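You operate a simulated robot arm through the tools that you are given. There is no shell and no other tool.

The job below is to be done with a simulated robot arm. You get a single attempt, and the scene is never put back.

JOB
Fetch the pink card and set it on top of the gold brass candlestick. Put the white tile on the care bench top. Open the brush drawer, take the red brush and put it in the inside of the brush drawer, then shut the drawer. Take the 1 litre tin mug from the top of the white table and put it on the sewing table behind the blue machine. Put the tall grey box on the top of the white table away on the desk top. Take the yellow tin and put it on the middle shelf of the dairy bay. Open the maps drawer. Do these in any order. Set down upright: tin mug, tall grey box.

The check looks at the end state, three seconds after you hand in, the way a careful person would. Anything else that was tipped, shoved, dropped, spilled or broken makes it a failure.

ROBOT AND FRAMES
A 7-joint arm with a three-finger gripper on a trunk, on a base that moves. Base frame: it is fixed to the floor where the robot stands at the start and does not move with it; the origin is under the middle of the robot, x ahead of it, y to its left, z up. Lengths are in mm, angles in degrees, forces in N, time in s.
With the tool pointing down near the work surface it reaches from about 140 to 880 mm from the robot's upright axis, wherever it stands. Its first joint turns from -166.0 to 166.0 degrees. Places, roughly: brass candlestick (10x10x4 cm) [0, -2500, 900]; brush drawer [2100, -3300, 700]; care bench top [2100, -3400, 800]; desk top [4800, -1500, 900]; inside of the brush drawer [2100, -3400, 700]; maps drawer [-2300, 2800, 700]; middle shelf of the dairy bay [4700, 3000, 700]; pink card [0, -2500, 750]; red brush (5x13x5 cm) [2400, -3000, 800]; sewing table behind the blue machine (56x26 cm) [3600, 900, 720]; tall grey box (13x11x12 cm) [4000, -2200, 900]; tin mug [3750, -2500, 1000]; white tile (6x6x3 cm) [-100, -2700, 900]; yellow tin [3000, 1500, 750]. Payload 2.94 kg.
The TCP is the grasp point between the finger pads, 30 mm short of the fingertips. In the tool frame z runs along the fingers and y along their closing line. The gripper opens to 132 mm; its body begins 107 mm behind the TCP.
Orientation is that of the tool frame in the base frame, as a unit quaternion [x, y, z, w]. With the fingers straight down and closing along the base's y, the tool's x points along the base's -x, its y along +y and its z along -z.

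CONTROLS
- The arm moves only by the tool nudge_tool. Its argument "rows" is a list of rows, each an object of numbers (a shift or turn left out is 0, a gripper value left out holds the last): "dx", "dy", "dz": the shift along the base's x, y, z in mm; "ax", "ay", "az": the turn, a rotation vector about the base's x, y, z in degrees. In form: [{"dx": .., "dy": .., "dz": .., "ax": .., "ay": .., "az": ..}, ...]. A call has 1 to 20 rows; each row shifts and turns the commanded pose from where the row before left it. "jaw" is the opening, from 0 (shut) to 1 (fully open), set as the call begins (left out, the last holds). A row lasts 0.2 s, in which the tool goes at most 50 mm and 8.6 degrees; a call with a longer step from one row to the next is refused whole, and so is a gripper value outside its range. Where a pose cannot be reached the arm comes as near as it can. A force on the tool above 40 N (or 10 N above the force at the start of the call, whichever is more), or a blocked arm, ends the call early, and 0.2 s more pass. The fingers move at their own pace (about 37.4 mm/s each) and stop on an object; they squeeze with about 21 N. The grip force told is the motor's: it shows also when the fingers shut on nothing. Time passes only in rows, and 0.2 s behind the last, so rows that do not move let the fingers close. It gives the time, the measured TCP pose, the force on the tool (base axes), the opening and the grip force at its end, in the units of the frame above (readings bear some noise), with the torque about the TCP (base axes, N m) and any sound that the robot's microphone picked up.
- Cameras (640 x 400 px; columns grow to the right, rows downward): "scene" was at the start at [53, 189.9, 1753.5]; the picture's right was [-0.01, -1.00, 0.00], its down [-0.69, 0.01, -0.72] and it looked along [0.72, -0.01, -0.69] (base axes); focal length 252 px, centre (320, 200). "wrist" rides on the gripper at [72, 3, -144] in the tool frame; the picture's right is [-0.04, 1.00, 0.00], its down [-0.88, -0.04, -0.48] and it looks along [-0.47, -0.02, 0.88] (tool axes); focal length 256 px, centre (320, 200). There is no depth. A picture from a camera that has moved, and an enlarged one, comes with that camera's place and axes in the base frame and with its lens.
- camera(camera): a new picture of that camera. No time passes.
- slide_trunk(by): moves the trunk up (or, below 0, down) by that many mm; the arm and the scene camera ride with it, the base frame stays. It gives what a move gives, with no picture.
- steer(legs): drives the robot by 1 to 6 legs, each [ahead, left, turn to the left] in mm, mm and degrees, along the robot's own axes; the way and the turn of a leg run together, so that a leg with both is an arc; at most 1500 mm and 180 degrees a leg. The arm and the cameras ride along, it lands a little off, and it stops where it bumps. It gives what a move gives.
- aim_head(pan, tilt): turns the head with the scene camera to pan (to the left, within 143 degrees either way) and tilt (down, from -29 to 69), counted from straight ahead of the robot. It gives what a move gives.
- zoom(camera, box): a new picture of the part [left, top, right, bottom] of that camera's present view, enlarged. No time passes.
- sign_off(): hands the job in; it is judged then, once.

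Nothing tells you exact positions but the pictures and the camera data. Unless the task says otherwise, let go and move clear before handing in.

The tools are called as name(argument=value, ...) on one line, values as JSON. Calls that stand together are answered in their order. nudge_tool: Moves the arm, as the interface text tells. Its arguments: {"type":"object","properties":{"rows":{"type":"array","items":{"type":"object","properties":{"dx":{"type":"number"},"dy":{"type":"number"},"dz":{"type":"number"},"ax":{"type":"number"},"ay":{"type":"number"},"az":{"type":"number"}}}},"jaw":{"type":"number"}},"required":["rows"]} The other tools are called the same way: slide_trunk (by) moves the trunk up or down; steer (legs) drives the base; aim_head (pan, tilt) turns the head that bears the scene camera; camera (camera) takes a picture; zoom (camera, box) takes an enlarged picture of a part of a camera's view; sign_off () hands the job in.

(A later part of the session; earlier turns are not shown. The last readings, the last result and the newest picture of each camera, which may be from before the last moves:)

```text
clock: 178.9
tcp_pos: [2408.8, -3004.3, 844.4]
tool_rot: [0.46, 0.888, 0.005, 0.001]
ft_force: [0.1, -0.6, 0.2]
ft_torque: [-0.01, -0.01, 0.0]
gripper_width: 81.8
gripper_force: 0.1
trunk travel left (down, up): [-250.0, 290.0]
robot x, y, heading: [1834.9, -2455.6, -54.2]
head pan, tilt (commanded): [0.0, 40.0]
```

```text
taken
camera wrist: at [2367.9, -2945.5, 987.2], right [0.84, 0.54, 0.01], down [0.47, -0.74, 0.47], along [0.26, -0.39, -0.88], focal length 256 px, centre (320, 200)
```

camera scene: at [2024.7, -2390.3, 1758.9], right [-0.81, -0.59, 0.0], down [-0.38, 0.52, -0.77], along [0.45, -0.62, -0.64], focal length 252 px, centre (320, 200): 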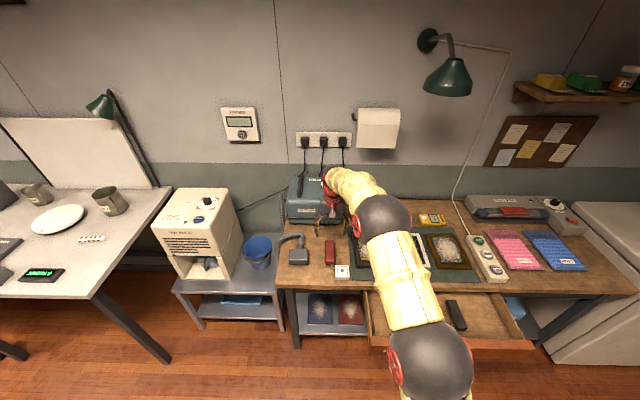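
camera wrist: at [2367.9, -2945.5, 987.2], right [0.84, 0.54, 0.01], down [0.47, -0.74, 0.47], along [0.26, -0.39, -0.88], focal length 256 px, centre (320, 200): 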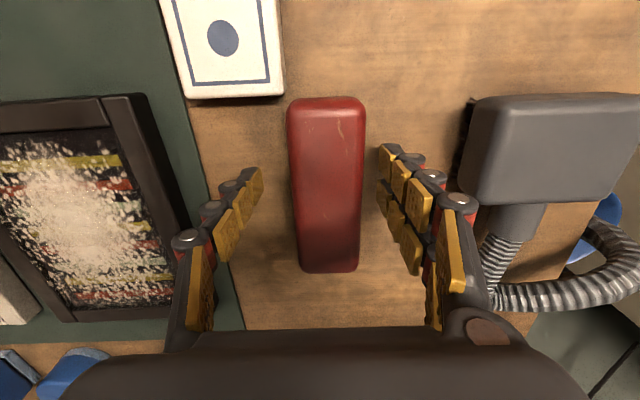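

nudge_tool(rows=[{"dx": 2, "dy": 1.5}, {"dz": 0}, {"dz": 0}, {"dz": 0}, {"dz": 0}], jaw=0.2)

nudge_tool(rows=[{"dz": 15}, {"dz": 30}, {"dz": 40}, {"dz": 40}])

camera(camera="wrist")

```text
clock: 180.1
tcp_pos: [2410.9, -3003.5, 844.0]
tool_rot: [0.461, 0.888, 0.005, 0.001]
ft_force: [1.8, 0.4, 0.8]
ft_torque: [0.0, -0.02, -0.03]
gripper_width: 44.8
gripper_force: 21.0
trunk travel left (down, up): [-250.0, 290.0]
robot x, y, heading: [1837.5, -2455.7, -54.1]
head pan, tilt (commanded): [0.0, 40.0]
```

```text
clock: 181.1
tcp_pos: [2410.2, -3002.5, 968.6]
tool_rot: [0.46, 0.888, 0.006, 0.001]
ft_force: [0.4, -0.1, -2.6]
ft_torque: [-0.03, -0.03, 0.02]
gripper_width: 45.2
gripper_force: 20.9
trunk travel left (down, up): [-250.0, 290.0]
robot x, y, heading: [1838.5, -2453.7, -54.4]
head pan, tilt (commanded): [0.0, 40.0]
```

```text
taken
camera wrist: at [2369.9, -2943.7, 1111.7], right [0.84, 0.54, 0.01], down [0.47, -0.74, 0.47], along [0.26, -0.39, -0.88], focal length 256 px, centre (320, 200)
```

wrist: 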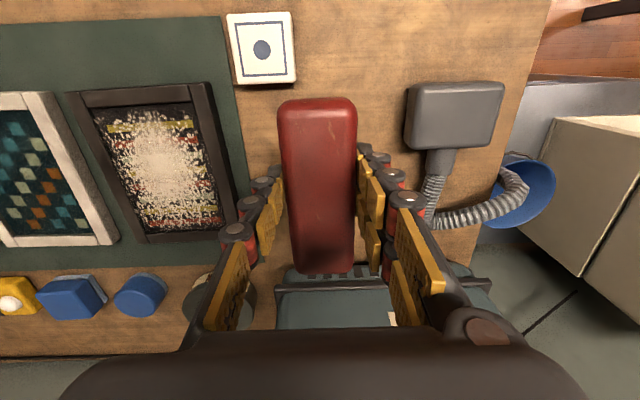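

Brush held (45 mm). Moving it over the open drawer, left of the dark brush.

nudge_tool(rows=[{"dz": 20}, {"dx": -40.6, "dy": 3.6}, {"dx": -40.6, "dy": 3.6}, {"dx": -40.6, "dy": 3.6}, {"dx": -40.6, "dy": 3.6}, {"dx": -40.6, "dy": 3.6}, {"dx": -40.6, "dy": 3.6}, {"dx": -40.6, "dy": 3.6}, {"dx": -40.6, "dy": 3.6}, {"dx": -40.6, "dy": 3.6}])

camera(camera="wrist")

camera(camera="scene")

```text
clock: 183.3
tcp_pos: [2045.3, -2969.5, 988.7]
tool_rot: [0.46, 0.888, 0.005, 0.002]
ft_force: [0.0, -0.3, -1.2]
ft_torque: [-0.01, 0.02, -0.01]
gripper_width: 44.9
gripper_force: 20.6
trunk travel left (down, up): [-250.0, 290.0]
robot x, y, heading: [1838.1, -2456.7, -54.0]
head pan, tilt (commanded): [0.0, 40.0]
```

```text
taken
camera wrist: at [2004.9, -2909.9, 1131.8], right [0.84, 0.54, 0.01], down [0.47, -0.74, 0.47], along [0.26, -0.39, -0.88], focal length 256 px, centre (320, 200)
```

wrist: 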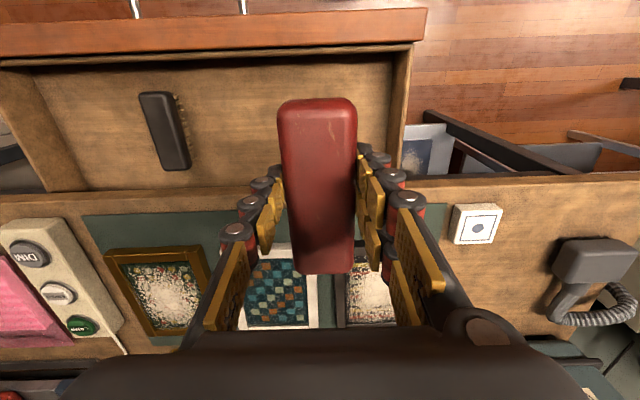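

```text
taken
camera scene: at [2023.3, -2389.6, 1759.1], right [-0.81, -0.59, 0.0], down [-0.38, 0.52, -0.77], along [0.45, -0.62, -0.64], focal length 252 px, centre (320, 200)
```

scene: 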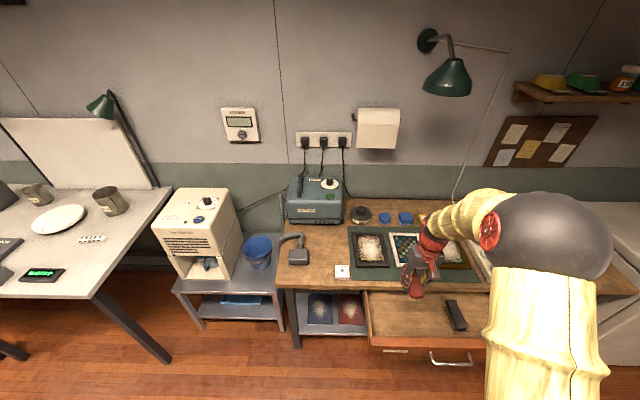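

Position over the drawer looks right. Lowering the brush in.

nudge_tool(rows=[{"dz": -40}, {"dz": -40}, {"dz": -40}, {"dz": -40}, {"dz": -40}, {"dz": -30}])

camera(camera="wrist")

zoom(camera="scene", box=[330, 210, 530, 370])

```text
clock: 184.7
tcp_pos: [2044.7, -2973.7, 758.0]
tool_rot: [0.46, 0.888, 0.004, 0.003]
ft_force: [0.3, -0.3, -0.5]
ft_torque: [0.05, 0.0, -0.01]
gripper_width: 44.7
gripper_force: 20.7
trunk travel left (down, up): [-250.0, 290.0]
robot x, y, heading: [1837.4, -2456.6, -54.0]
head pan, tilt (commanded): [0.0, 40.0]
```

```text
taken
camera wrist: at [2005.3, -2913.2, 900.8], right [0.84, 0.54, 0.01], down [0.47, -0.74, 0.47], along [0.26, -0.39, -0.88], focal length 256 px, centre (320, 200)
```

wrist: 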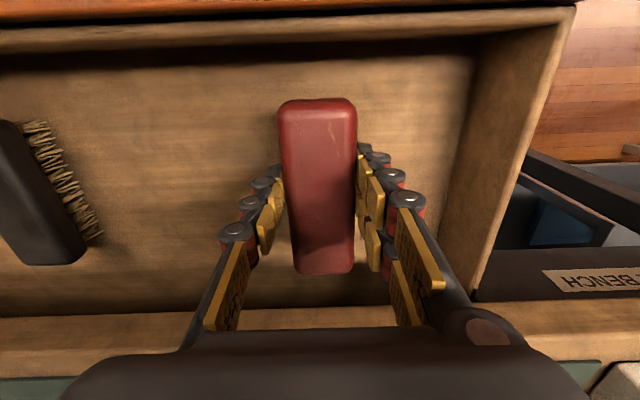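

```text
2.50 times, centred on (430, 290) of scene
camera zoom: at [2024.0, -2390.1, 1759.0], right [-0.81, -0.59, 0.0], down [-0.38, 0.52, -0.77], along [0.45, -0.62, -0.64], focal length 631 px, centre (45, -25)
```

zoom: 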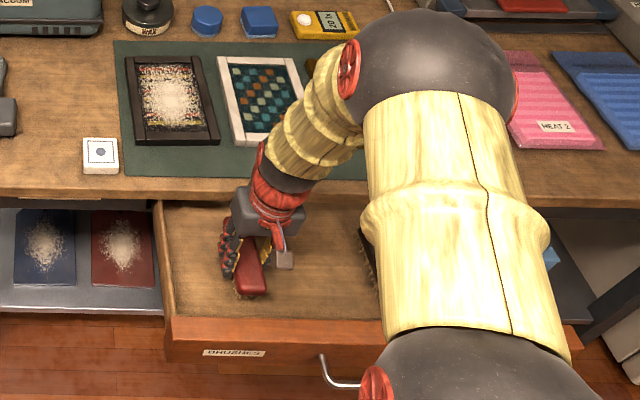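

nudge_tool(rows=[{"dz": -6}, {"dz": -5}])

```text
clock: 185.3
tcp_pos: [2045.7, -2971.3, 746.8]
tool_rot: [0.46, 0.888, 0.005, 0.002]
ft_force: [-0.5, 0.1, -0.9]
ft_torque: [-0.05, 0.0, -0.05]
gripper_width: 44.9
gripper_force: 20.9
trunk travel left (down, up): [-250.0, 290.0]
robot x, y, heading: [1840.2, -2456.6, -54.1]
head pan, tilt (commanded): [0.0, 40.0]
```

nudge_tool(rows=[{"dz": -5}])

zoom(camera="wrist", box=[220, 60, 440, 300])

```text
clock: 185.7
tcp_pos: [2044.7, -2970.9, 743.1]
tool_rot: [0.46, 0.888, 0.006, 0.001]
ft_force: [-0.7, -0.3, -0.6]
ft_torque: [-0.01, -0.02, -0.01]
gripper_width: 45.0
gripper_force: 21.4
trunk travel left (down, up): [-250.0, 290.0]
robot x, y, heading: [1837.9, -2450.8, -54.0]
head pan, tilt (commanded): [0.0, 40.0]
```

```text
1.67 times, centred on (330, 180) of wrist
camera zoom: at [2004.2, -2912.0, 885.8], right [0.84, 0.54, 0.01], down [0.47, -0.74, 0.47], along [0.26, -0.39, -0.88], focal length 427 px, centre (303, 233)
```

zoom: 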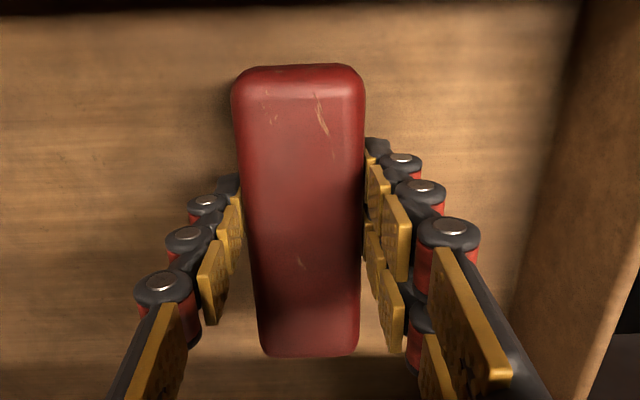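

nudge_tool(rows=[{"dz": -5}])

```text
clock: 186.1
tcp_pos: [2045.4, -2971.0, 738.1]
tool_rot: [0.46, 0.888, 0.005, 0.002]
ft_force: [-0.1, 0.4, -0.2]
ft_torque: [0.0, 0.0, 0.01]
gripper_width: 44.7
gripper_force: 20.6
trunk travel left (down, up): [-250.0, 290.0]
robot x, y, heading: [1835.1, -2459.3, -54.3]
head pan, tilt (commanded): [0.0, 40.0]
```

nudge_tool(rows=[{"dz": -4}])

```text
clock: 186.5
tcp_pos: [2043.6, -2971.4, 734.0]
tool_rot: [0.461, 0.888, 0.005, 0.001]
ft_force: [0.3, 1.6, -0.5]
ft_torque: [0.03, 0.0, 0.02]
gripper_width: 45.0
gripper_force: 20.7
trunk travel left (down, up): [-250.0, 290.0]
robot x, y, heading: [1837.1, -2456.8, -54.1]
head pan, tilt (commanded): [0.0, 40.0]
```

nudge_tool(rows=[{"dz": -4}])

```text
clock: 186.9
tcp_pos: [2044.4, -2970.9, 728.8]
tool_rot: [0.461, 0.888, 0.004, 0.001]
ft_force: [-0.6, -0.2, -0.6]
ft_torque: [0.0, 0.04, 0.01]
gripper_width: 44.8
gripper_force: 21.2
trunk travel left (down, up): [-250.0, 290.0]
robot x, y, heading: [1834.2, -2455.2, -53.8]
head pan, tilt (commanded): [0.0, 40.0]
```

nudge_tool(rows=[{"dz": -4}])

zoom(camera="scene", box=[360, 260, 460, 350])

```text
clock: 187.3
tcp_pos: [2045.5, -2972.4, 728.9]
tool_rot: [0.46, 0.888, 0.005, 0.003]
ft_force: [0.4, 2.7, 15.9]
ft_torque: [0.08, 0.05, -0.01]
gripper_width: 45.0
gripper_force: 21.4
trunk travel left (down, up): [-250.0, 290.0]
robot x, y, heading: [1837.0, -2458.9, -54.1]
head pan, tilt (commanded): [0.0, 40.0]
```

```text
4.44 times, centred on (410, 305) of scene
camera zoom: at [2023.4, -2388.6, 1759.3], right [-0.81, -0.59, 0.0], down [-0.38, 0.52, -0.77], along [0.45, -0.62, -0.64], focal length 1121 px, centre (-80, -267)
```

zoom: 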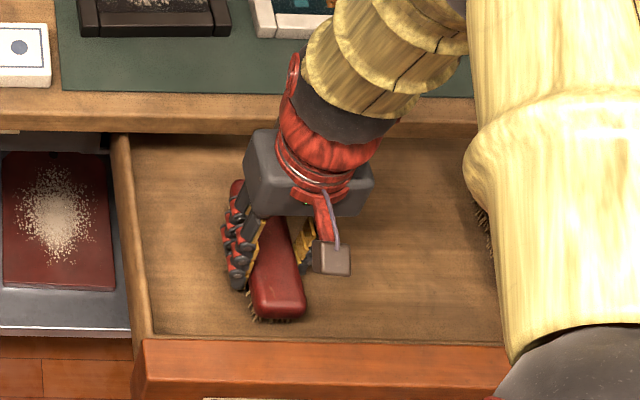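

Contact with the drawer floor. Releasing and lifting out.

nudge_tool(rows=[{"dz": 1}, {"dz": 0}, {"dz": 0}], jaw=0.6)

nudge_tool(rows=[{"dz": 20}, {"dz": 40}, {"dz": 45}, {"dz": 45}, {"dz": 45}, {"dz": 45}])

camera(camera="wrist")

```text
clock: 188.1
tcp_pos: [2044.6, -2969.9, 726.6]
tool_rot: [0.46, 0.888, 0.005, 0.002]
ft_force: [-0.4, -0.2, -0.3]
ft_torque: [0.02, -0.03, 0.01]
gripper_width: 79.3
gripper_force: 0.1
trunk travel left (down, up): [-250.0, 290.0]
robot x, y, heading: [1836.6, -2458.2, -53.9]
head pan, tilt (commanded): [0.0, 40.0]
```

```text
clock: 189.5
tcp_pos: [2042.2, -2968.2, 969.1]
tool_rot: [0.461, 0.887, 0.006, 0.001]
ft_force: [0.3, 0.2, -0.3]
ft_torque: [-0.01, -0.03, 0.01]
gripper_width: 79.1
gripper_force: 0.0
trunk travel left (down, up): [-250.0, 290.0]
robot x, y, heading: [1834.7, -2456.5, -54.0]
head pan, tilt (commanded): [0.0, 40.0]
```

```text
taken
camera wrist: at [2002.1, -2909.6, 1111.4], right [0.84, 0.54, 0.01], down [0.47, -0.74, 0.47], along [0.26, -0.39, -0.88], focal length 256 px, centre (320, 200)
```

wrist: 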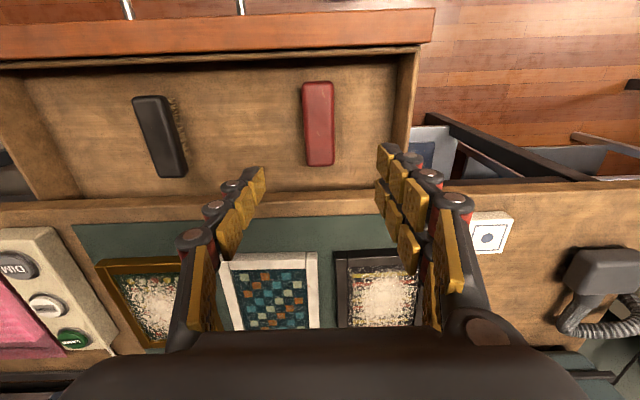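

The red brush stands in the drawer. To shut it I'll return to the earlier base pose, re-grip the handle and push it closed.

steer(legs=[[-203, 0, 0], [0, -299, -0.5]])

nudge_tool(rows=[{"az": -8.2}, {"az": -8.2}, {"az": -8.2}, {"az": -8.2}, {"az": -8.2}, {"az": -8.2}, {"az": -8.2}, {"az": -8.2}, {"az": -8.2}, {"az": -8.2}, {"az": -8.0}], jaw=0.4)

camera(camera="scene")

```text
clock: 192.7
tcp_pos: [1675.2, -2984.5, 967.7]
tool_rot: [0.463, 0.886, 0.005, 0.002]
ft_force: [-1.3, -0.4, -0.6]
ft_torque: [0.01, 0.02, -0.01]
gripper_width: 79.4
gripper_force: 0.1
trunk travel left (down, up): [-250.0, 290.0]
robot x, y, heading: [1474.8, -2469.2, -54.4]
head pan, tilt (commanded): [0.0, 40.0]
```

```text
clock: 195.1
tcp_pos: [1675.1, -2984.4, 968.4]
tool_rot: [0.955, 0.297, 0.002, 0.005]
ft_force: [0.4, -0.5, 0.1]
ft_torque: [-0.02, 0.0, 0.01]
gripper_width: 52.9
gripper_force: 0.1
trunk travel left (down, up): [-250.0, 290.0]
robot x, y, heading: [1472.2, -2470.2, -54.4]
head pan, tilt (commanded): [0.0, 40.0]
```

```text
taken
camera scene: at [1660.9, -2403.9, 1759.1], right [-0.81, -0.58, 0.0], down [-0.37, 0.52, -0.77], along [0.44, -0.62, -0.64], focal length 252 px, centre (320, 200)
```

scene: 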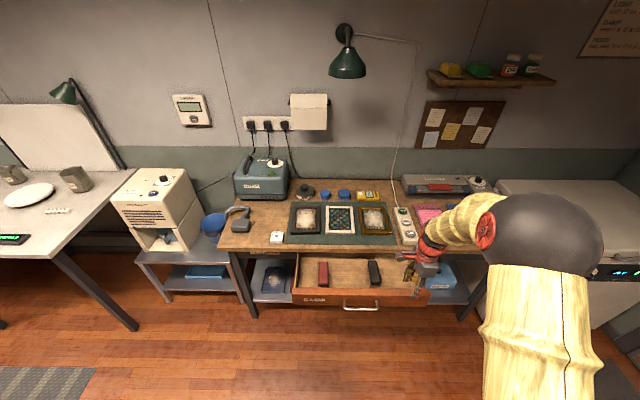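

nudge_tool(rows=[{"dx": 26.5, "dy": 29, "dz": 4}, {"dx": 26.5, "dy": 29, "dz": 4}, {"dx": 26.5, "dy": 29, "dz": 4}, {"dx": 26.5, "dy": 29, "dz": 4}])

nudge_tool(rows=[{"ax": -6.0, "ay": -4.2, "dz": -20}, {"ax": -6.7, "ay": -4.72, "dz": -20}, {"ax": -6.7, "ay": -4.72, "dz": -25}, {"ax": -6.7, "ay": -4.72, "dz": -25}])

camera(camera="scene")

```text
clock: 196.1
tcp_pos: [1779.9, -2866.5, 985.5]
tool_rot: [0.955, 0.298, 0.002, 0.005]
ft_force: [0.6, 0.7, 0.2]
ft_torque: [-0.01, -0.03, 0.04]
gripper_width: 52.7
gripper_force: 0.1
trunk travel left (down, up): [-250.0, 290.0]
robot x, y, heading: [1472.9, -2467.8, -54.4]
head pan, tilt (commanded): [0.0, 40.0]
```

```text
clock: 197.1
tcp_pos: [1781.9, -2870.7, 905.1]
tool_rot: [0.92, 0.287, 0.082, 0.255]
ft_force: [5.6, -6.0, 13.4]
ft_torque: [1.01, 0.77, -0.04]
gripper_width: 51.8
gripper_force: 0.1
out of reach, approached as far as the arm can: row 4
trunk travel left (down, up): [-250.0, 290.0]
robot x, y, heading: [1470.0, -2466.1, -54.8]
head pan, tilt (commanded): [0.0, 40.0]
```

```text
taken
camera scene: at [1658.2, -2400.5, 1758.8], right [-0.81, -0.58, 0.0], down [-0.37, 0.52, -0.77], along [0.45, -0.63, -0.64], focal length 252 px, centre (320, 200)
```

scene: 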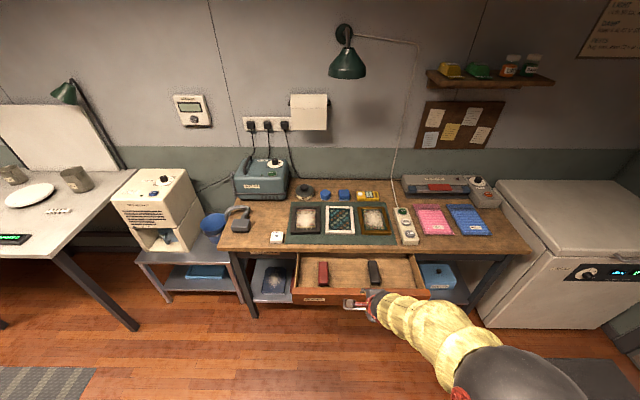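

nudge_tool(rows=[{"ax": -6.7, "ay": -4.72, "dz": -25}, {"ax": -6.7, "ay": -4.72, "dz": -25}, {"ax": -6.7, "ay": -4.72, "dz": -25}, {"ax": -6.7, "ay": -4.72, "dz": -25}, {"ax": -6.7, "ay": -4.72, "dz": -25}, {"ax": -6.7, "ay": -4.72, "dz": -25}, {"ax": -6.7, "ay": -4.72, "dz": -25}])

camera(camera="wrist")

zoom(camera="scene", box=[280, 230, 450, 340])

```text
clock: 198.7
tcp_pos: [1799.6, -2865.9, 883.0]
tool_rot: [0.762, 0.273, 0.227, 0.541]
ft_force: [0.8, -1.9, 1.5]
ft_torque: [0.1, 0.11, 0.03]
gripper_width: 52.3
gripper_force: 0.1
out of reach, approached as far as the arm can: row 1, 2, 3, 4
trunk travel left (down, up): [-250.0, 290.0]
robot x, y, heading: [1474.3, -2468.2, -54.5]
head pan, tilt (commanded): [0.0, 40.0]
```

```text
taken
camera wrist: at [1761.7, -2718.5, 933.1], right [0.14, -0.29, 0.95], down [-0.97, -0.24, 0.07], along [0.21, -0.93, -0.32], focal length 256 px, centre (320, 200)
```

wrist: 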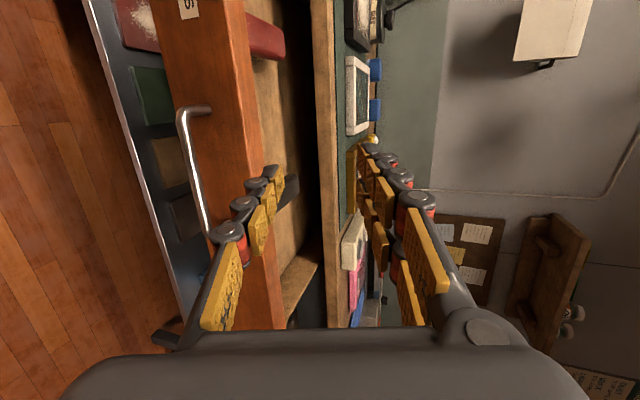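

```text
3.64 times, centred on (365, 285) of scene
camera zoom: at [1661.8, -2404.7, 1758.8], right [-0.81, -0.58, 0.0], down [-0.37, 0.52, -0.77], along [0.44, -0.62, -0.64], focal length 917 px, centre (156, -109)
```

zoom: 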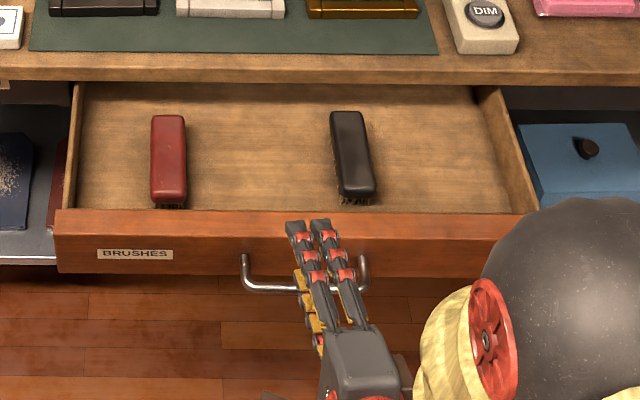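

nudge_tool(rows=[{"dx": -6, "dy": 4, "dz": -20, "ax": -2.67, "ay": -1.5, "az": -1.15}, {"dx": -6, "dy": 3, "dz": -28, "ax": -2.67, "ay": -1.5, "az": -1.15}, {"dx": -6, "dy": 2, "dz": -28, "ax": -2.67, "ay": -1.5, "az": -1.15}, {"dx": -5, "dy": 0, "dz": -28, "ax": -2.67, "ay": -1.5, "az": -1.15}, {"dx": -2, "dy": 0, "dz": -28, "ax": -2.67, "ay": -1.5, "az": -1.15}, {"dx": 0, "dy": 0, "dz": -28, "ax": -2.67, "ay": -1.5, "az": -1.15}])

camera(camera="wrist")

zoom(camera="scene", box=[280, 230, 450, 340])

```text
clock: 200.1
tcp_pos: [1776.8, -2855.7, 722.2]
tool_rot: [0.673, 0.214, 0.214, 0.675]
ft_force: [0.5, 0.1, 0.5]
ft_torque: [0.01, -0.01, -0.02]
gripper_width: 53.0
gripper_force: 0.1
trunk travel left (down, up): [-250.0, 290.0]
robot x, y, heading: [1474.1, -2470.5, -54.5]
head pan, tilt (commanded): [0.0, 40.0]
```

```text
taken
camera wrist: at [1753.4, -2696.9, 723.9], right [-0.04, -0.02, 1.0], down [-0.99, -0.12, -0.04], along [0.12, -0.99, -0.02], focal length 256 px, centre (320, 200)
```

wrist: 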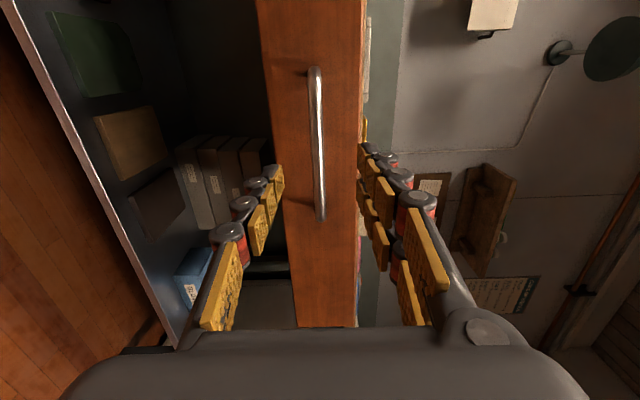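

```text
3.64 times, centred on (365, 285) of scene
camera zoom: at [1660.9, -2403.7, 1759.0], right [-0.81, -0.58, 0.0], down [-0.37, 0.52, -0.77], along [0.44, -0.62, -0.64], focal length 917 px, centre (156, -109)
```

zoom: 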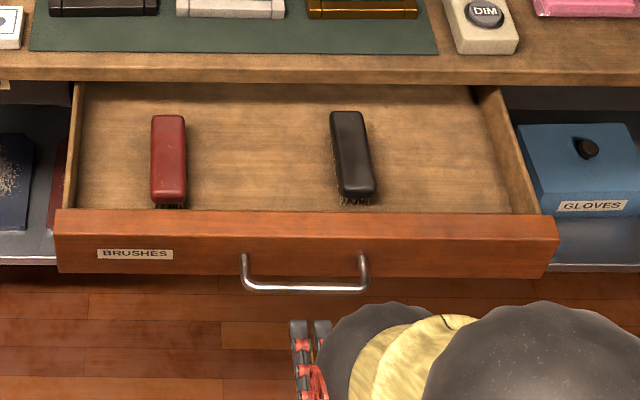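

Bar is centred, ~79 mm ahead. Advancing 68 mm, gripping, then pushing the drawer in.

nudge_tool(rows=[{"dx": 13, "dy": -18.6}, {"dx": 13, "dy": -18.6}, {"dx": 13, "dy": -18.6}])

nudge_tool(rows=[{"dz": 0}, {"dz": 0}, {"dz": 0}, {"dz": 0}, {"dz": 0}], jaw=0)

camera(camera="wrist")

```text
clock: 200.9
tcp_pos: [1815.4, -2910.1, 723.4]
tool_rot: [0.674, 0.214, 0.214, 0.674]
ft_force: [-0.2, 0.4, 0.3]
ft_torque: [-0.02, 0.0, 0.0]
gripper_width: 52.8
gripper_force: 0.1
trunk travel left (down, up): [-250.0, 290.0]
robot x, y, heading: [1475.4, -2466.7, -54.8]
head pan, tilt (commanded): [0.0, 40.0]
```

```text
clock: 202.1
tcp_pos: [1813.1, -2909.3, 721.1]
tool_rot: [0.676, 0.215, 0.212, 0.672]
ft_force: [-0.5, 2.3, -21.7]
ft_torque: [0.35, 0.15, 0.11]
gripper_width: 11.6
gripper_force: 36.2
trunk travel left (down, up): [-250.0, 290.0]
robot x, y, heading: [1474.4, -2469.0, -55.0]
head pan, tilt (commanded): [0.0, 40.0]
```

```text
taken
camera wrist: at [1790.1, -2751.6, 723.4], right [-0.03, -0.03, 1.0], down [-0.99, -0.12, -0.03], along [0.12, -0.99, -0.03], focal length 256 px, centre (320, 200)
```

wrist: 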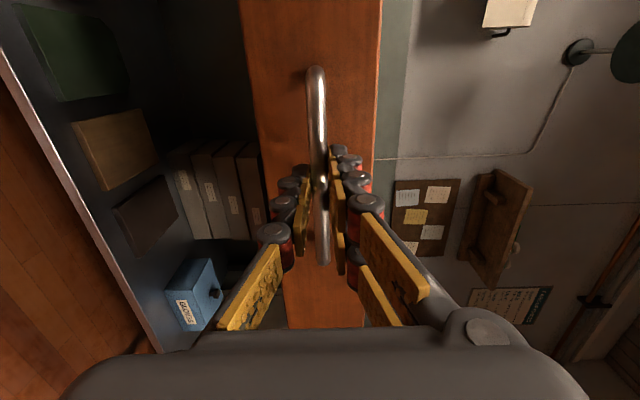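

nudge_tool(rows=[{"dx": 5.7, "dy": -8.2, "dz": -2}, {"dx": 11.4, "dy": -16.4}, {"dx": 11.4, "dy": -16.4}, {"dx": 11.4, "dy": -16.4}, {"dx": 11.4, "dy": -16.4}, {"dx": 11.4, "dy": -16.4}, {"dx": 11.4, "dy": -16.4}])

nudge_tool(rows=[{"dx": 11.4, "dy": -16.4}, {"dx": 11.4, "dy": -16.4}, {"dx": 11.4, "dy": -16.4}, {"dx": 11.4, "dy": -16.4}, {"dx": 11.4, "dy": -16.4}])

camera(camera="scene")

```text
clock: 203.7
tcp_pos: [1888.8, -3018.9, 720.1]
tool_rot: [0.675, 0.214, 0.212, 0.674]
ft_force: [6.6, 2.2, -14.2]
ft_torque: [0.2, 0.1, 0.35]
gripper_width: 10.9
gripper_force: 38.0
trunk travel left (down, up): [-250.0, 290.0]
robot x, y, heading: [1475.7, -2471.8, -54.7]
head pan, tilt (commanded): [0.0, 40.0]
```

```text
clock: 204.9
tcp_pos: [1945.0, -3099.8, 720.1]
tool_rot: [0.674, 0.215, 0.213, 0.673]
ft_force: [5.6, 1.1, -15.8]
ft_torque: [0.23, 0.05, -0.62]
gripper_width: 11.1
gripper_force: 37.9
trunk travel left (down, up): [-250.0, 290.0]
robot x, y, heading: [1474.3, -2470.3, -54.6]
head pan, tilt (commanded): [0.0, 40.0]
```

```text
taken
camera scene: at [1662.4, -2405.0, 1758.9], right [-0.81, -0.58, 0.0], down [-0.37, 0.52, -0.77], along [0.44, -0.62, -0.64], focal length 252 px, centre (320, 200)
```

scene: 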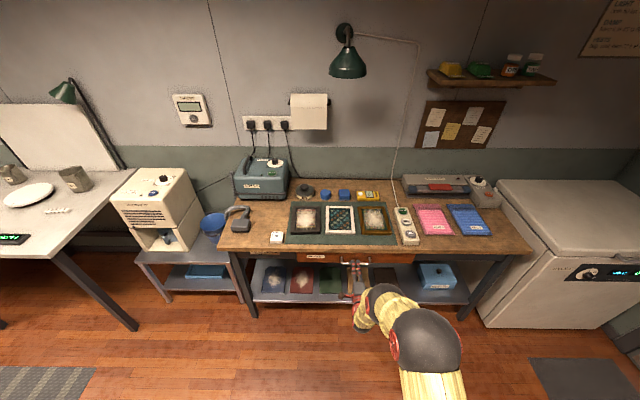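

Nearly closed. Small pushes until it stops.

nudge_tool(rows=[{"dx": 4.6, "dy": -6.6}, {"dx": 3.4, "dy": -4.9}, {"dx": 2.9, "dy": -4.1}, {"dx": 2.9, "dy": -4.1}, {"dx": 2.9, "dy": -4.1}, {"dx": 2.9, "dy": -4.1}])

zoom(camera="scene", box=[280, 220, 450, 330])

```text
clock: 206.3
tcp_pos: [1964.5, -3126.9, 719.3]
tool_rot: [0.676, 0.213, 0.213, 0.673]
ft_force: [-16.7, 23.6, -6.3]
ft_torque: [0.3, -0.37, 0.16]
gripper_width: 11.9
gripper_force: 38.4
trunk travel left (down, up): [-250.0, 290.0]
robot x, y, heading: [1470.9, -2466.9, -54.5]
head pan, tilt (commanded): [0.0, 40.0]
```

```text
3.64 times, centred on (365, 275) of scene
camera zoom: at [1659.9, -2402.4, 1759.0], right [-0.81, -0.58, 0.0], down [-0.37, 0.52, -0.77], along [0.44, -0.62, -0.64], focal length 917 px, centre (156, -73)
```

zoom: 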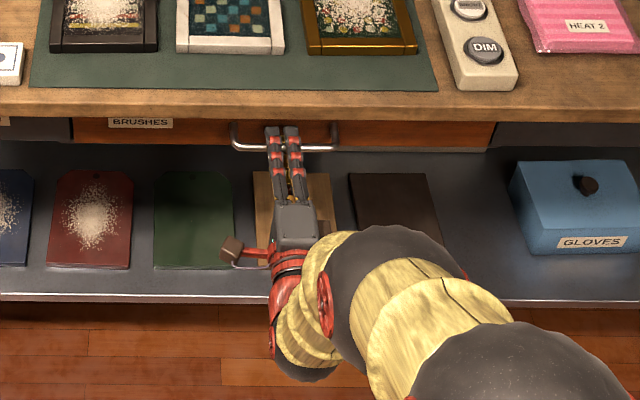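

The drawer is shut (push force ~29 N at the end). Releasing and retreating.

nudge_tool(rows=[{"dx": -1.1, "dy": 1.6}, {"dz": 0}, {"dz": 0}], jaw=0.32)

nudge_tool(rows=[{"dx": -11.4, "dy": 16.4}, {"dx": -17, "dy": 24.6}, {"dx": -20, "dy": 28}, {"dx": -20, "dy": 28}, {"dx": -20, "dy": 28}, {"dx": -20, "dy": 28}])

zoom(camera="scene", box=[280, 220, 450, 330])

```text
clock: 207.1
tcp_pos: [1965.0, -3127.6, 721.4]
tool_rot: [0.674, 0.213, 0.213, 0.674]
ft_force: [-0.6, 0.8, 0.2]
ft_torque: [-0.01, 0.02, 0.01]
gripper_width: 42.7
gripper_force: 0.1
trunk travel left (down, up): [-250.0, 290.0]
robot x, y, heading: [1470.2, -2471.5, -54.4]
head pan, tilt (commanded): [0.0, 40.0]
```

```text
clock: 208.5
tcp_pos: [1856.1, -2973.3, 721.4]
tool_rot: [0.674, 0.213, 0.214, 0.674]
ft_force: [-0.2, -0.2, 0.3]
ft_torque: [0.02, 0.01, -0.02]
gripper_width: 42.5
gripper_force: 0.0
trunk travel left (down, up): [-250.0, 290.0]
robot x, y, heading: [1477.1, -2468.1, -54.8]
head pan, tilt (commanded): [0.0, 40.0]
```

```text
3.64 times, centred on (365, 275) of scene
camera zoom: at [1661.1, -2403.8, 1759.0], right [-0.81, -0.58, 0.0], down [-0.37, 0.52, -0.77], along [0.44, -0.62, -0.64], focal length 917 px, centre (156, -73)
```

zoom: 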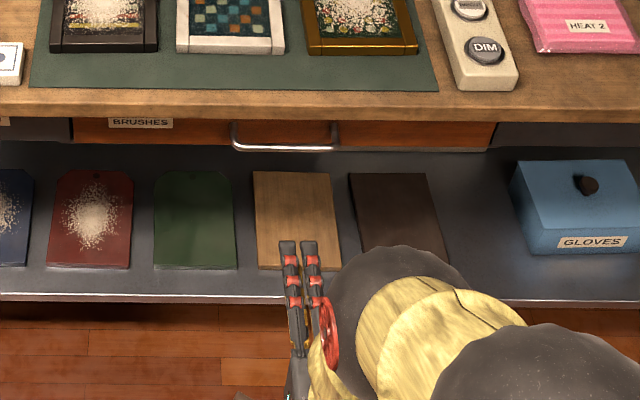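

Drawer closed. Un-pitching the arm the way that worked before.

nudge_tool(rows=[{"dx": -19.5, "dy": 27}, {"dx": -19.5, "dy": 27}, {"dx": -19.5, "dy": 27}, {"dx": -19.5, "dy": 27, "dz": 2}, {"ax": 6.7, "ay": 4.72, "dz": 25}, {"ax": 6.7, "ay": 4.72, "dz": 25}, {"ax": 6.7, "ay": 4.72, "dz": 25}, {"ax": 6.7, "ay": 4.72, "dz": 25}])

nudge_tool(rows=[{"ax": 6.7, "ay": 4.72, "dz": 25}, {"ax": 6.7, "ay": 4.72, "dz": 25}, {"ax": 6.7, "ay": 4.72, "dz": 25}, {"ax": 6.7, "ay": 4.72, "dz": 25}, {"ax": 6.7, "ay": 4.72, "dz": 25}, {"ax": 6.7, "ay": 4.72, "dz": 20}, {"ax": 6.0, "ay": 4.2, "dz": 20}])

nudge_tool(rows=[{"az": 8.2}, {"az": 8.2}, {"az": 8.2}, {"az": 8.2}, {"az": 8.2}, {"az": 8.2}, {"az": 8.2}, {"az": 8.2}, {"az": 8.2}, {"az": 8.2}, {"az": 8.0}])

camera(camera="scene")

```text
clock: 210.3
tcp_pos: [1775.2, -2864.9, 822.8]
tool_rot: [0.838, 0.266, 0.144, 0.455]
ft_force: [-0.3, -0.9, -0.1]
ft_torque: [-0.04, -0.05, 0.01]
gripper_width: 42.2
gripper_force: 0.0
trunk travel left (down, up): [-250.0, 290.0]
robot x, y, heading: [1471.8, -2472.4, -54.4]
head pan, tilt (commanded): [0.0, 40.0]
```

```text
clock: 211.9
tcp_pos: [1772.8, -2834.1, 906.8]
tool_rot: [0.947, 0.304, 0.059, 0.079]
ft_force: [-0.6, 1.0, -0.2]
ft_torque: [-0.09, -0.03, -0.01]
gripper_width: 42.0
gripper_force: 0.0
out of reach, approached as far as the arm can: row 5, 6, 7
trunk travel left (down, up): [-250.0, 290.0]
robot x, y, heading: [1474.2, -2469.4, -54.6]
head pan, tilt (commanded): [0.0, 40.0]
```

```text
clock: 214.3
tcp_pos: [1754.5, -2840.2, 915.2]
tool_rot: [0.459, 0.887, 0.032, 0.023]
ft_force: [-0.3, 0.5, -0.1]
ft_torque: [0.01, -0.02, -0.04]
gripper_width: 42.2
gripper_force: 0.1
trunk travel left (down, up): [-250.0, 290.0]
robot x, y, heading: [1473.4, -2467.6, -54.5]
head pan, tilt (commanded): [0.0, 40.0]
```

```text
taken
camera scene: at [1661.0, -2403.8, 1759.0], right [-0.81, -0.58, 0.0], down [-0.37, 0.52, -0.77], along [0.44, -0.62, -0.64], focal length 252 px, centre (320, 200)
```

scene: 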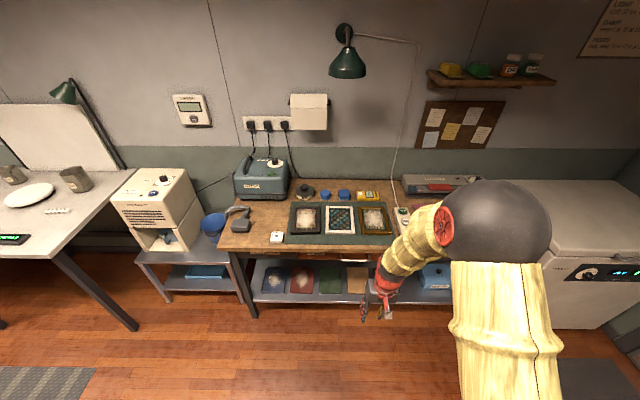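

Arm is upright again. I'll level and raise it, move forward a bit, and look left along the way to the white table.

nudge_tool(rows=[{"dz": 40, "ax": -0.5, "ay": 1}, {"dz": 40, "ax": -0.5, "ay": 1}, {"dz": 40, "ax": -0.5, "ay": 1}, {"dz": 40, "ax": -0.5, "ay": 1}])

steer(legs=[[140, 0, 0]])

aim_head(pan=60, tilt=35)

camera(camera="scene")

```text
clock: 215.3
tcp_pos: [1753.3, -2836.8, 1077.1]
tool_rot: [0.46, 0.888, 0.001, -0.002]
ft_force: [0.5, -0.1, 0.5]
ft_torque: [-0.01, 0.01, -0.02]
gripper_width: 42.3
gripper_force: 0.1
trunk travel left (down, up): [-250.0, 290.0]
robot x, y, heading: [1476.6, -2470.1, -54.7]
head pan, tilt (commanded): [0.0, 40.0]
```

```text
clock: 216.7
tcp_pos: [1834.3, -2953.2, 1076.3]
tool_rot: [0.461, 0.887, 0.001, 0.0]
ft_force: [0.3, 0.7, -0.9]
ft_torque: [0.01, 0.05, -0.01]
gripper_width: 42.5
gripper_force: 0.1
trunk travel left (down, up): [-250.0, 290.0]
robot x, y, heading: [1553.0, -2585.3, -54.6]
head pan, tilt (commanded): [0.0, 40.0]
```

```text
clock: 218.0
tcp_pos: [1834.9, -2953.5, 1075.8]
tool_rot: [0.461, 0.888, 0.001, 0.001]
ft_force: [0.7, -0.7, -0.7]
ft_torque: [0.0, 0.01, -0.02]
gripper_width: 42.2
gripper_force: 0.1
trunk travel left (down, up): [-250.0, 290.0]
robot x, y, heading: [1553.5, -2586.2, -54.9]
head pan, tilt (commanded): [60.0, 35.0]
```

```text
taken
camera scene: at [1780.8, -2440.8, 1766.6], right [0.09, -1.0, 0.0], down [-0.57, -0.05, -0.82], along [0.82, 0.08, -0.57], focal length 252 px, centre (320, 200)
```

scene: 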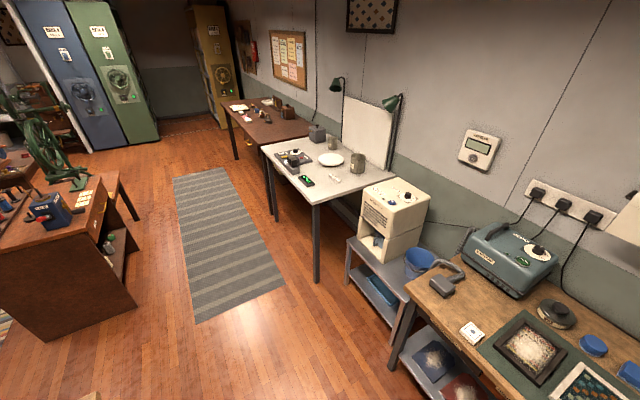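

The way is clear along the rug. I'll strafe left toward the white table.

steer(legs=[[0, 900, 0], [0, 900, 0]])

aim_head(pan=0, tilt=35)

camera(camera="scene")

zoom(camera="scene", box=[200, 140, 440, 290])

```text
clock: 227.0
tcp_pos: [3301.8, -1909.9, 1076.1]
tool_rot: [0.459, 0.888, 0.001, -0.001]
ft_force: [-0.4, 0.7, -0.2]
ft_torque: [0.03, -0.01, 0.01]
gripper_width: 42.3
gripper_force: 0.0
trunk travel left (down, up): [-250.0, 290.0]
robot x, y, heading: [3023.7, -1538.1, -54.4]
head pan, tilt (commanded): [60.0, 35.0]
```

```text
clock: 228.3
tcp_pos: [3300.9, -1911.9, 1076.2]
tool_rot: [0.459, 0.888, 0.001, -0.001]
ft_force: [0.2, 0.3, -0.5]
ft_torque: [-0.01, -0.02, -0.08]
gripper_width: 42.3
gripper_force: 0.0
trunk travel left (down, up): [-250.0, 290.0]
robot x, y, heading: [3023.1, -1545.1, -54.6]
head pan, tilt (commanded): [0.0, 35.0]
```

```text
taken
camera scene: at [3209.4, -1479.6, 1766.6], right [-0.81, -0.58, 0.0], down [-0.33, 0.47, -0.82], along [0.48, -0.67, -0.57], focal length 252 px, centre (320, 200)
```

scene: 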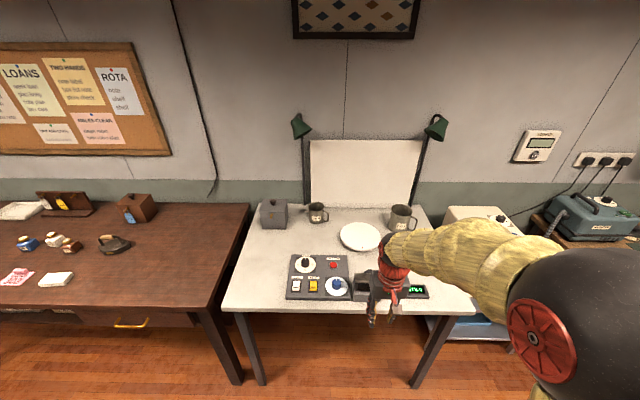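

```text
2.67 times, centred on (320, 215) of scene
camera zoom: at [3209.4, -1479.6, 1766.6], right [-0.81, -0.58, 0.0], down [-0.33, 0.47, -0.82], along [0.48, -0.67, -0.57], focal length 673 px, centre (320, 160)
```

zoom: 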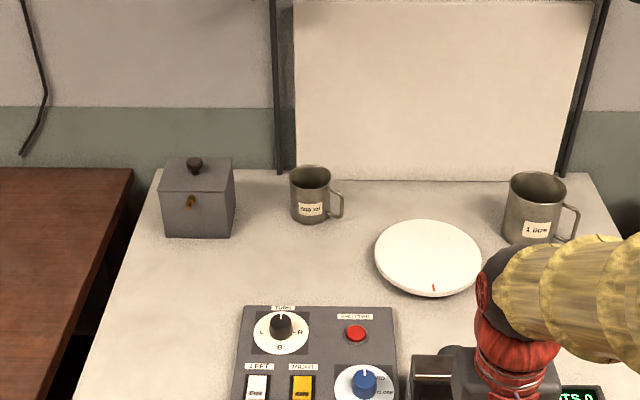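

The right mug is labelled "1 litre" and the tall grey box (with lid knob) is at the back left of the white table. I'll take the box first: strafe left and drive in.

steer(legs=[[0, 440, -0.5], [320, 0, 0]])

camera(camera="scene")

zoom(camera="scene", box=[220, 160, 420, 300])

camera(camera="wrist")

```text
clock: 232.7
tcp_pos: [3837.9, -1913.3, 1076.6]
tool_rot: [0.458, 0.889, 0.001, -0.001]
ft_force: [-0.4, -0.9, -1.0]
ft_torque: [0.0, 0.03, -0.01]
gripper_width: 42.2
gripper_force: 0.0
trunk travel left (down, up): [-250.0, 290.0]
robot x, y, heading: [3554.2, -1548.3, -54.4]
head pan, tilt (commanded): [0.0, 35.0]
```

```text
taken
camera scene: at [3744.4, -1482.8, 1766.6], right [-0.81, -0.58, 0.0], down [-0.34, 0.47, -0.82], along [0.48, -0.66, -0.57], focal length 252 px, centre (320, 200)
```

scene: 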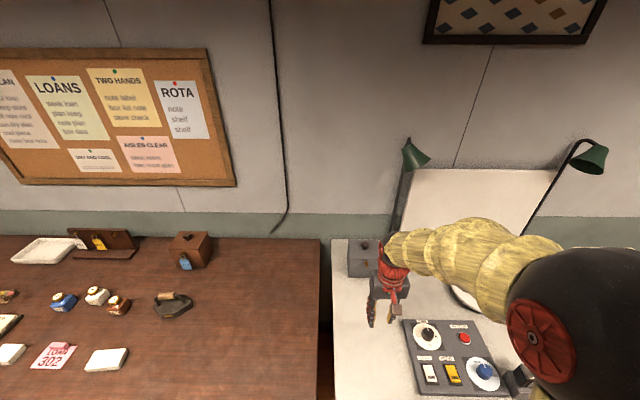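

```text
2.86 times, centred on (320, 230) of scene
camera zoom: at [3744.4, -1482.8, 1766.6], right [-0.81, -0.58, 0.0], down [-0.34, 0.47, -0.82], along [0.48, -0.66, -0.57], focal length 721 px, centre (320, 114)
```

zoom: 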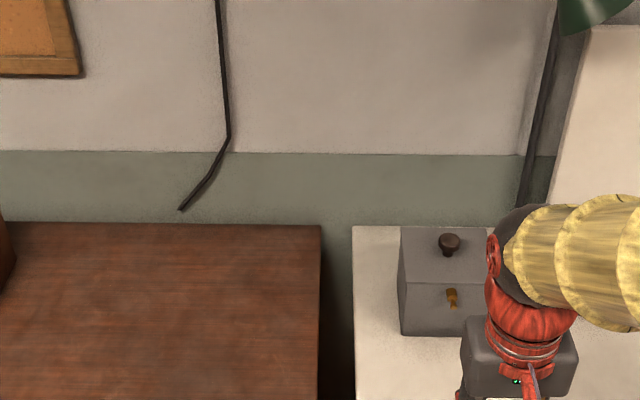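

```text
taken
camera wrist: at [3798.4, -1854.4, 1219.1], right [0.84, 0.55, 0.0], down [0.48, -0.74, 0.47], along [0.26, -0.4, -0.88], focal length 256 px, centre (320, 200)
```

wrist: 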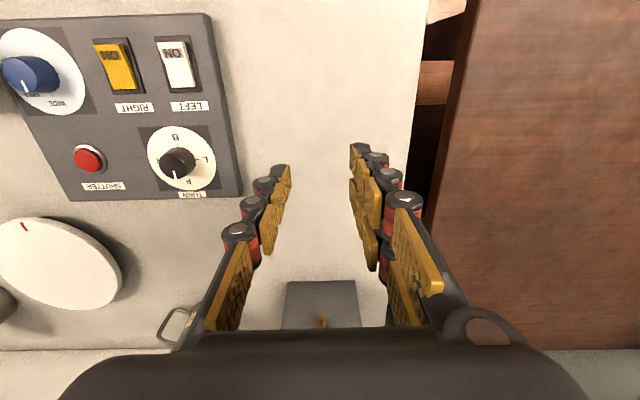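

Box: front-bottom edge at u≈4071, centre ≈(4037,-2210), top z≈977, squared to the tool. I'll rotate the tool to close across its 11 cm depth and hover above it.

nudge_tool(rows=[{"az": -8.2, "dz": 3}, {"az": -8.2, "dz": 3}, {"az": -8.2, "dz": 3}, {"az": -8.2, "dz": 3}, {"az": -8.2, "dz": 3}, {"az": -8.2, "dz": 3}, {"az": -8.2, "dz": 3}, {"az": -8.2, "dz": 3}, {"az": -8.2, "dz": 3}, {"az": -8.2, "dz": 3}, {"az": -8.0}], jaw=1.0)

nudge_tool(rows=[{"dx": 24.8, "dy": -37.1}, {"dx": 24.8, "dy": -37.1}, {"dx": 24.8, "dy": -37.1}, {"dx": 24.8, "dy": -37.1}, {"dx": 24.8, "dy": -37.1}, {"dx": 24.8, "dy": -37.1}, {"dx": 24.8, "dy": -37.1}, {"dx": 24.8, "dy": -37.1}])

camera(camera="wrist")

camera(camera="scene")

```text
clock: 235.1
tcp_pos: [3837.0, -1912.8, 1106.4]
tool_rot: [0.953, 0.304, 0.001, 0.0]
ft_force: [0.0, 0.4, -0.8]
ft_torque: [0.02, -0.03, -0.04]
gripper_width: 132.0
gripper_force: 0.1
trunk travel left (down, up): [-250.0, 290.0]
robot x, y, heading: [3554.5, -1546.2, -54.1]
head pan, tilt (commanded): [0.0, 35.0]
```

```text
clock: 236.9
tcp_pos: [4036.8, -2212.9, 1104.0]
tool_rot: [0.952, 0.305, 0.001, -0.001]
ft_force: [-0.2, 1.1, -0.5]
ft_torque: [0.04, 0.02, 0.0]
gripper_width: 131.5
gripper_force: 0.0
trunk travel left (down, up): [-250.0, 290.0]
robot x, y, heading: [3556.0, -1544.6, -54.5]
head pan, tilt (commanded): [0.0, 35.0]
```

```text
taken
camera wrist: at [4098.3, -2175.1, 1247.6], right [0.54, -0.84, 0.0], down [-0.74, -0.48, 0.47], along [-0.4, -0.26, -0.88], focal length 256 px, centre (320, 200)
```

wrist: 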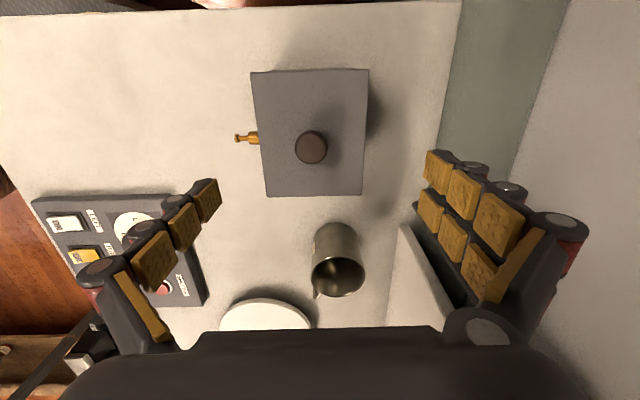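

```text
taken
camera scene: at [3745.1, -1483.9, 1766.4], right [-0.81, -0.58, 0.0], down [-0.34, 0.47, -0.82], along [0.48, -0.66, -0.57], focal length 252 px, centre (320, 200)
```

scene: 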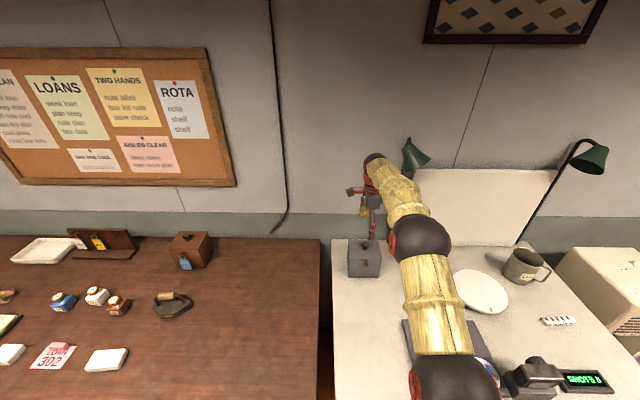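

The box centre is ~8 mm toward me relative to the tool. Correcting and lowering to just above its top to recheck.

nudge_tool(rows=[{"dx": -5.5, "dy": 5, "dz": -30}, {"dz": -30}, {"dz": -20}])

camera(camera="wrist")

zoom(camera="scene", box=[320, 160, 440, 290])

```text
clock: 237.7
tcp_pos: [4030.6, -2206.1, 1026.5]
tool_rot: [0.952, 0.305, 0.001, -0.001]
ft_force: [0.7, 0.2, 0.1]
ft_torque: [0.01, 0.01, 0.04]
gripper_width: 131.7
gripper_force: 0.0
trunk travel left (down, up): [-250.0, 290.0]
robot x, y, heading: [3555.7, -1548.2, -54.4]
head pan, tilt (commanded): [0.0, 35.0]
```

```text
taken
camera wrist: at [4090.3, -2167.8, 1168.8], right [0.55, -0.84, 0.0], down [-0.74, -0.48, 0.47], along [-0.4, -0.26, -0.88], focal length 256 px, centre (320, 200)
```

wrist: 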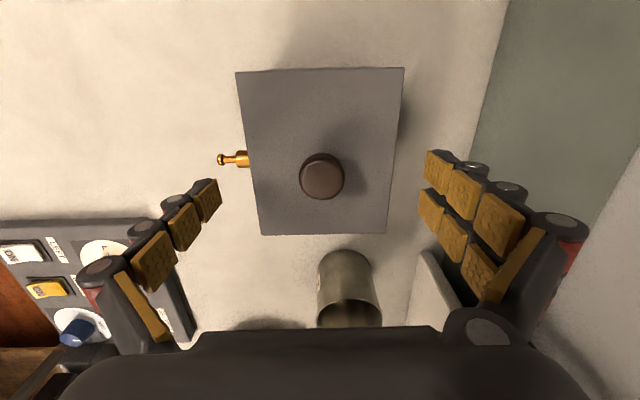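

```text
3.08 times, centred on (380, 225) of scene
camera zoom: at [3744.4, -1482.8, 1766.6], right [-0.81, -0.58, 0.0], down [-0.34, 0.47, -0.82], along [0.48, -0.66, -0.57], focal length 776 px, centre (135, 123)
```

zoom: 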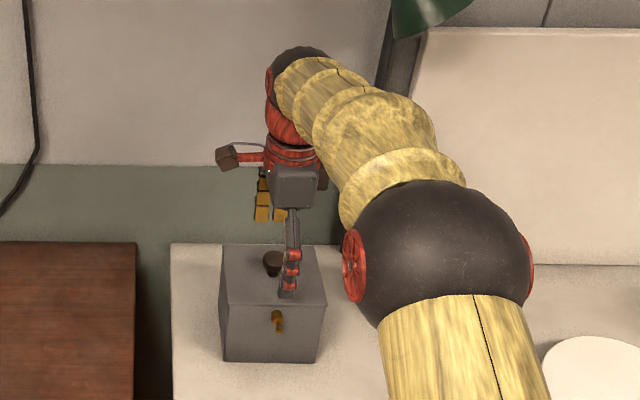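

There's a small brass tap on the box's front face right where the single finger would go. I'll zoom in to see its height and shape before choosing the grip.

zoom(camera="wrist", box=[200, 110, 300, 210])

zoom(camera="scene", box=[340, 225, 400, 285])

```text
4.00 times, centred on (250, 160) of wrist
camera zoom: at [4090.3, -2167.8, 1168.8], right [0.55, -0.84, 0.0], down [-0.74, -0.48, 0.47], along [-0.4, -0.26, -0.88], focal length 1024 px, centre (600, 360)
```

zoom: 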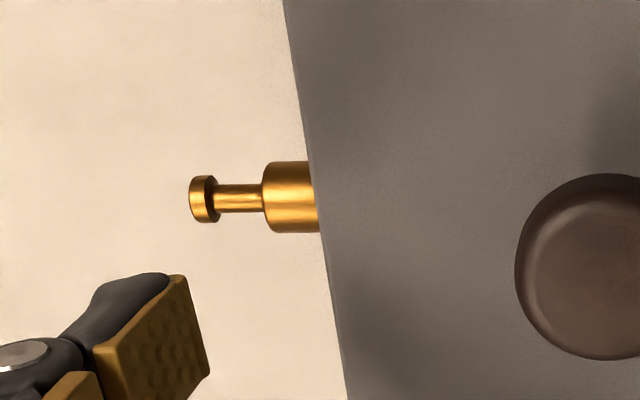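

```text
6.67 times, centred on (370, 255) of scene
camera zoom: at [3744.4, -1482.8, 1766.6], right [-0.81, -0.58, 0.0], down [-0.34, 0.47, -0.82], along [0.48, -0.66, -0.57], focal length 1682 px, centre (-13, -167)
```

zoom: 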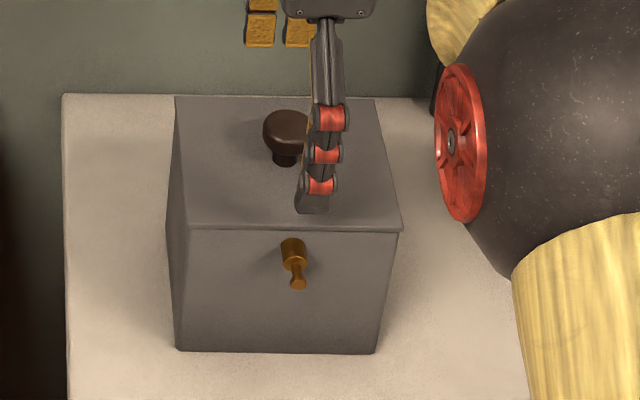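

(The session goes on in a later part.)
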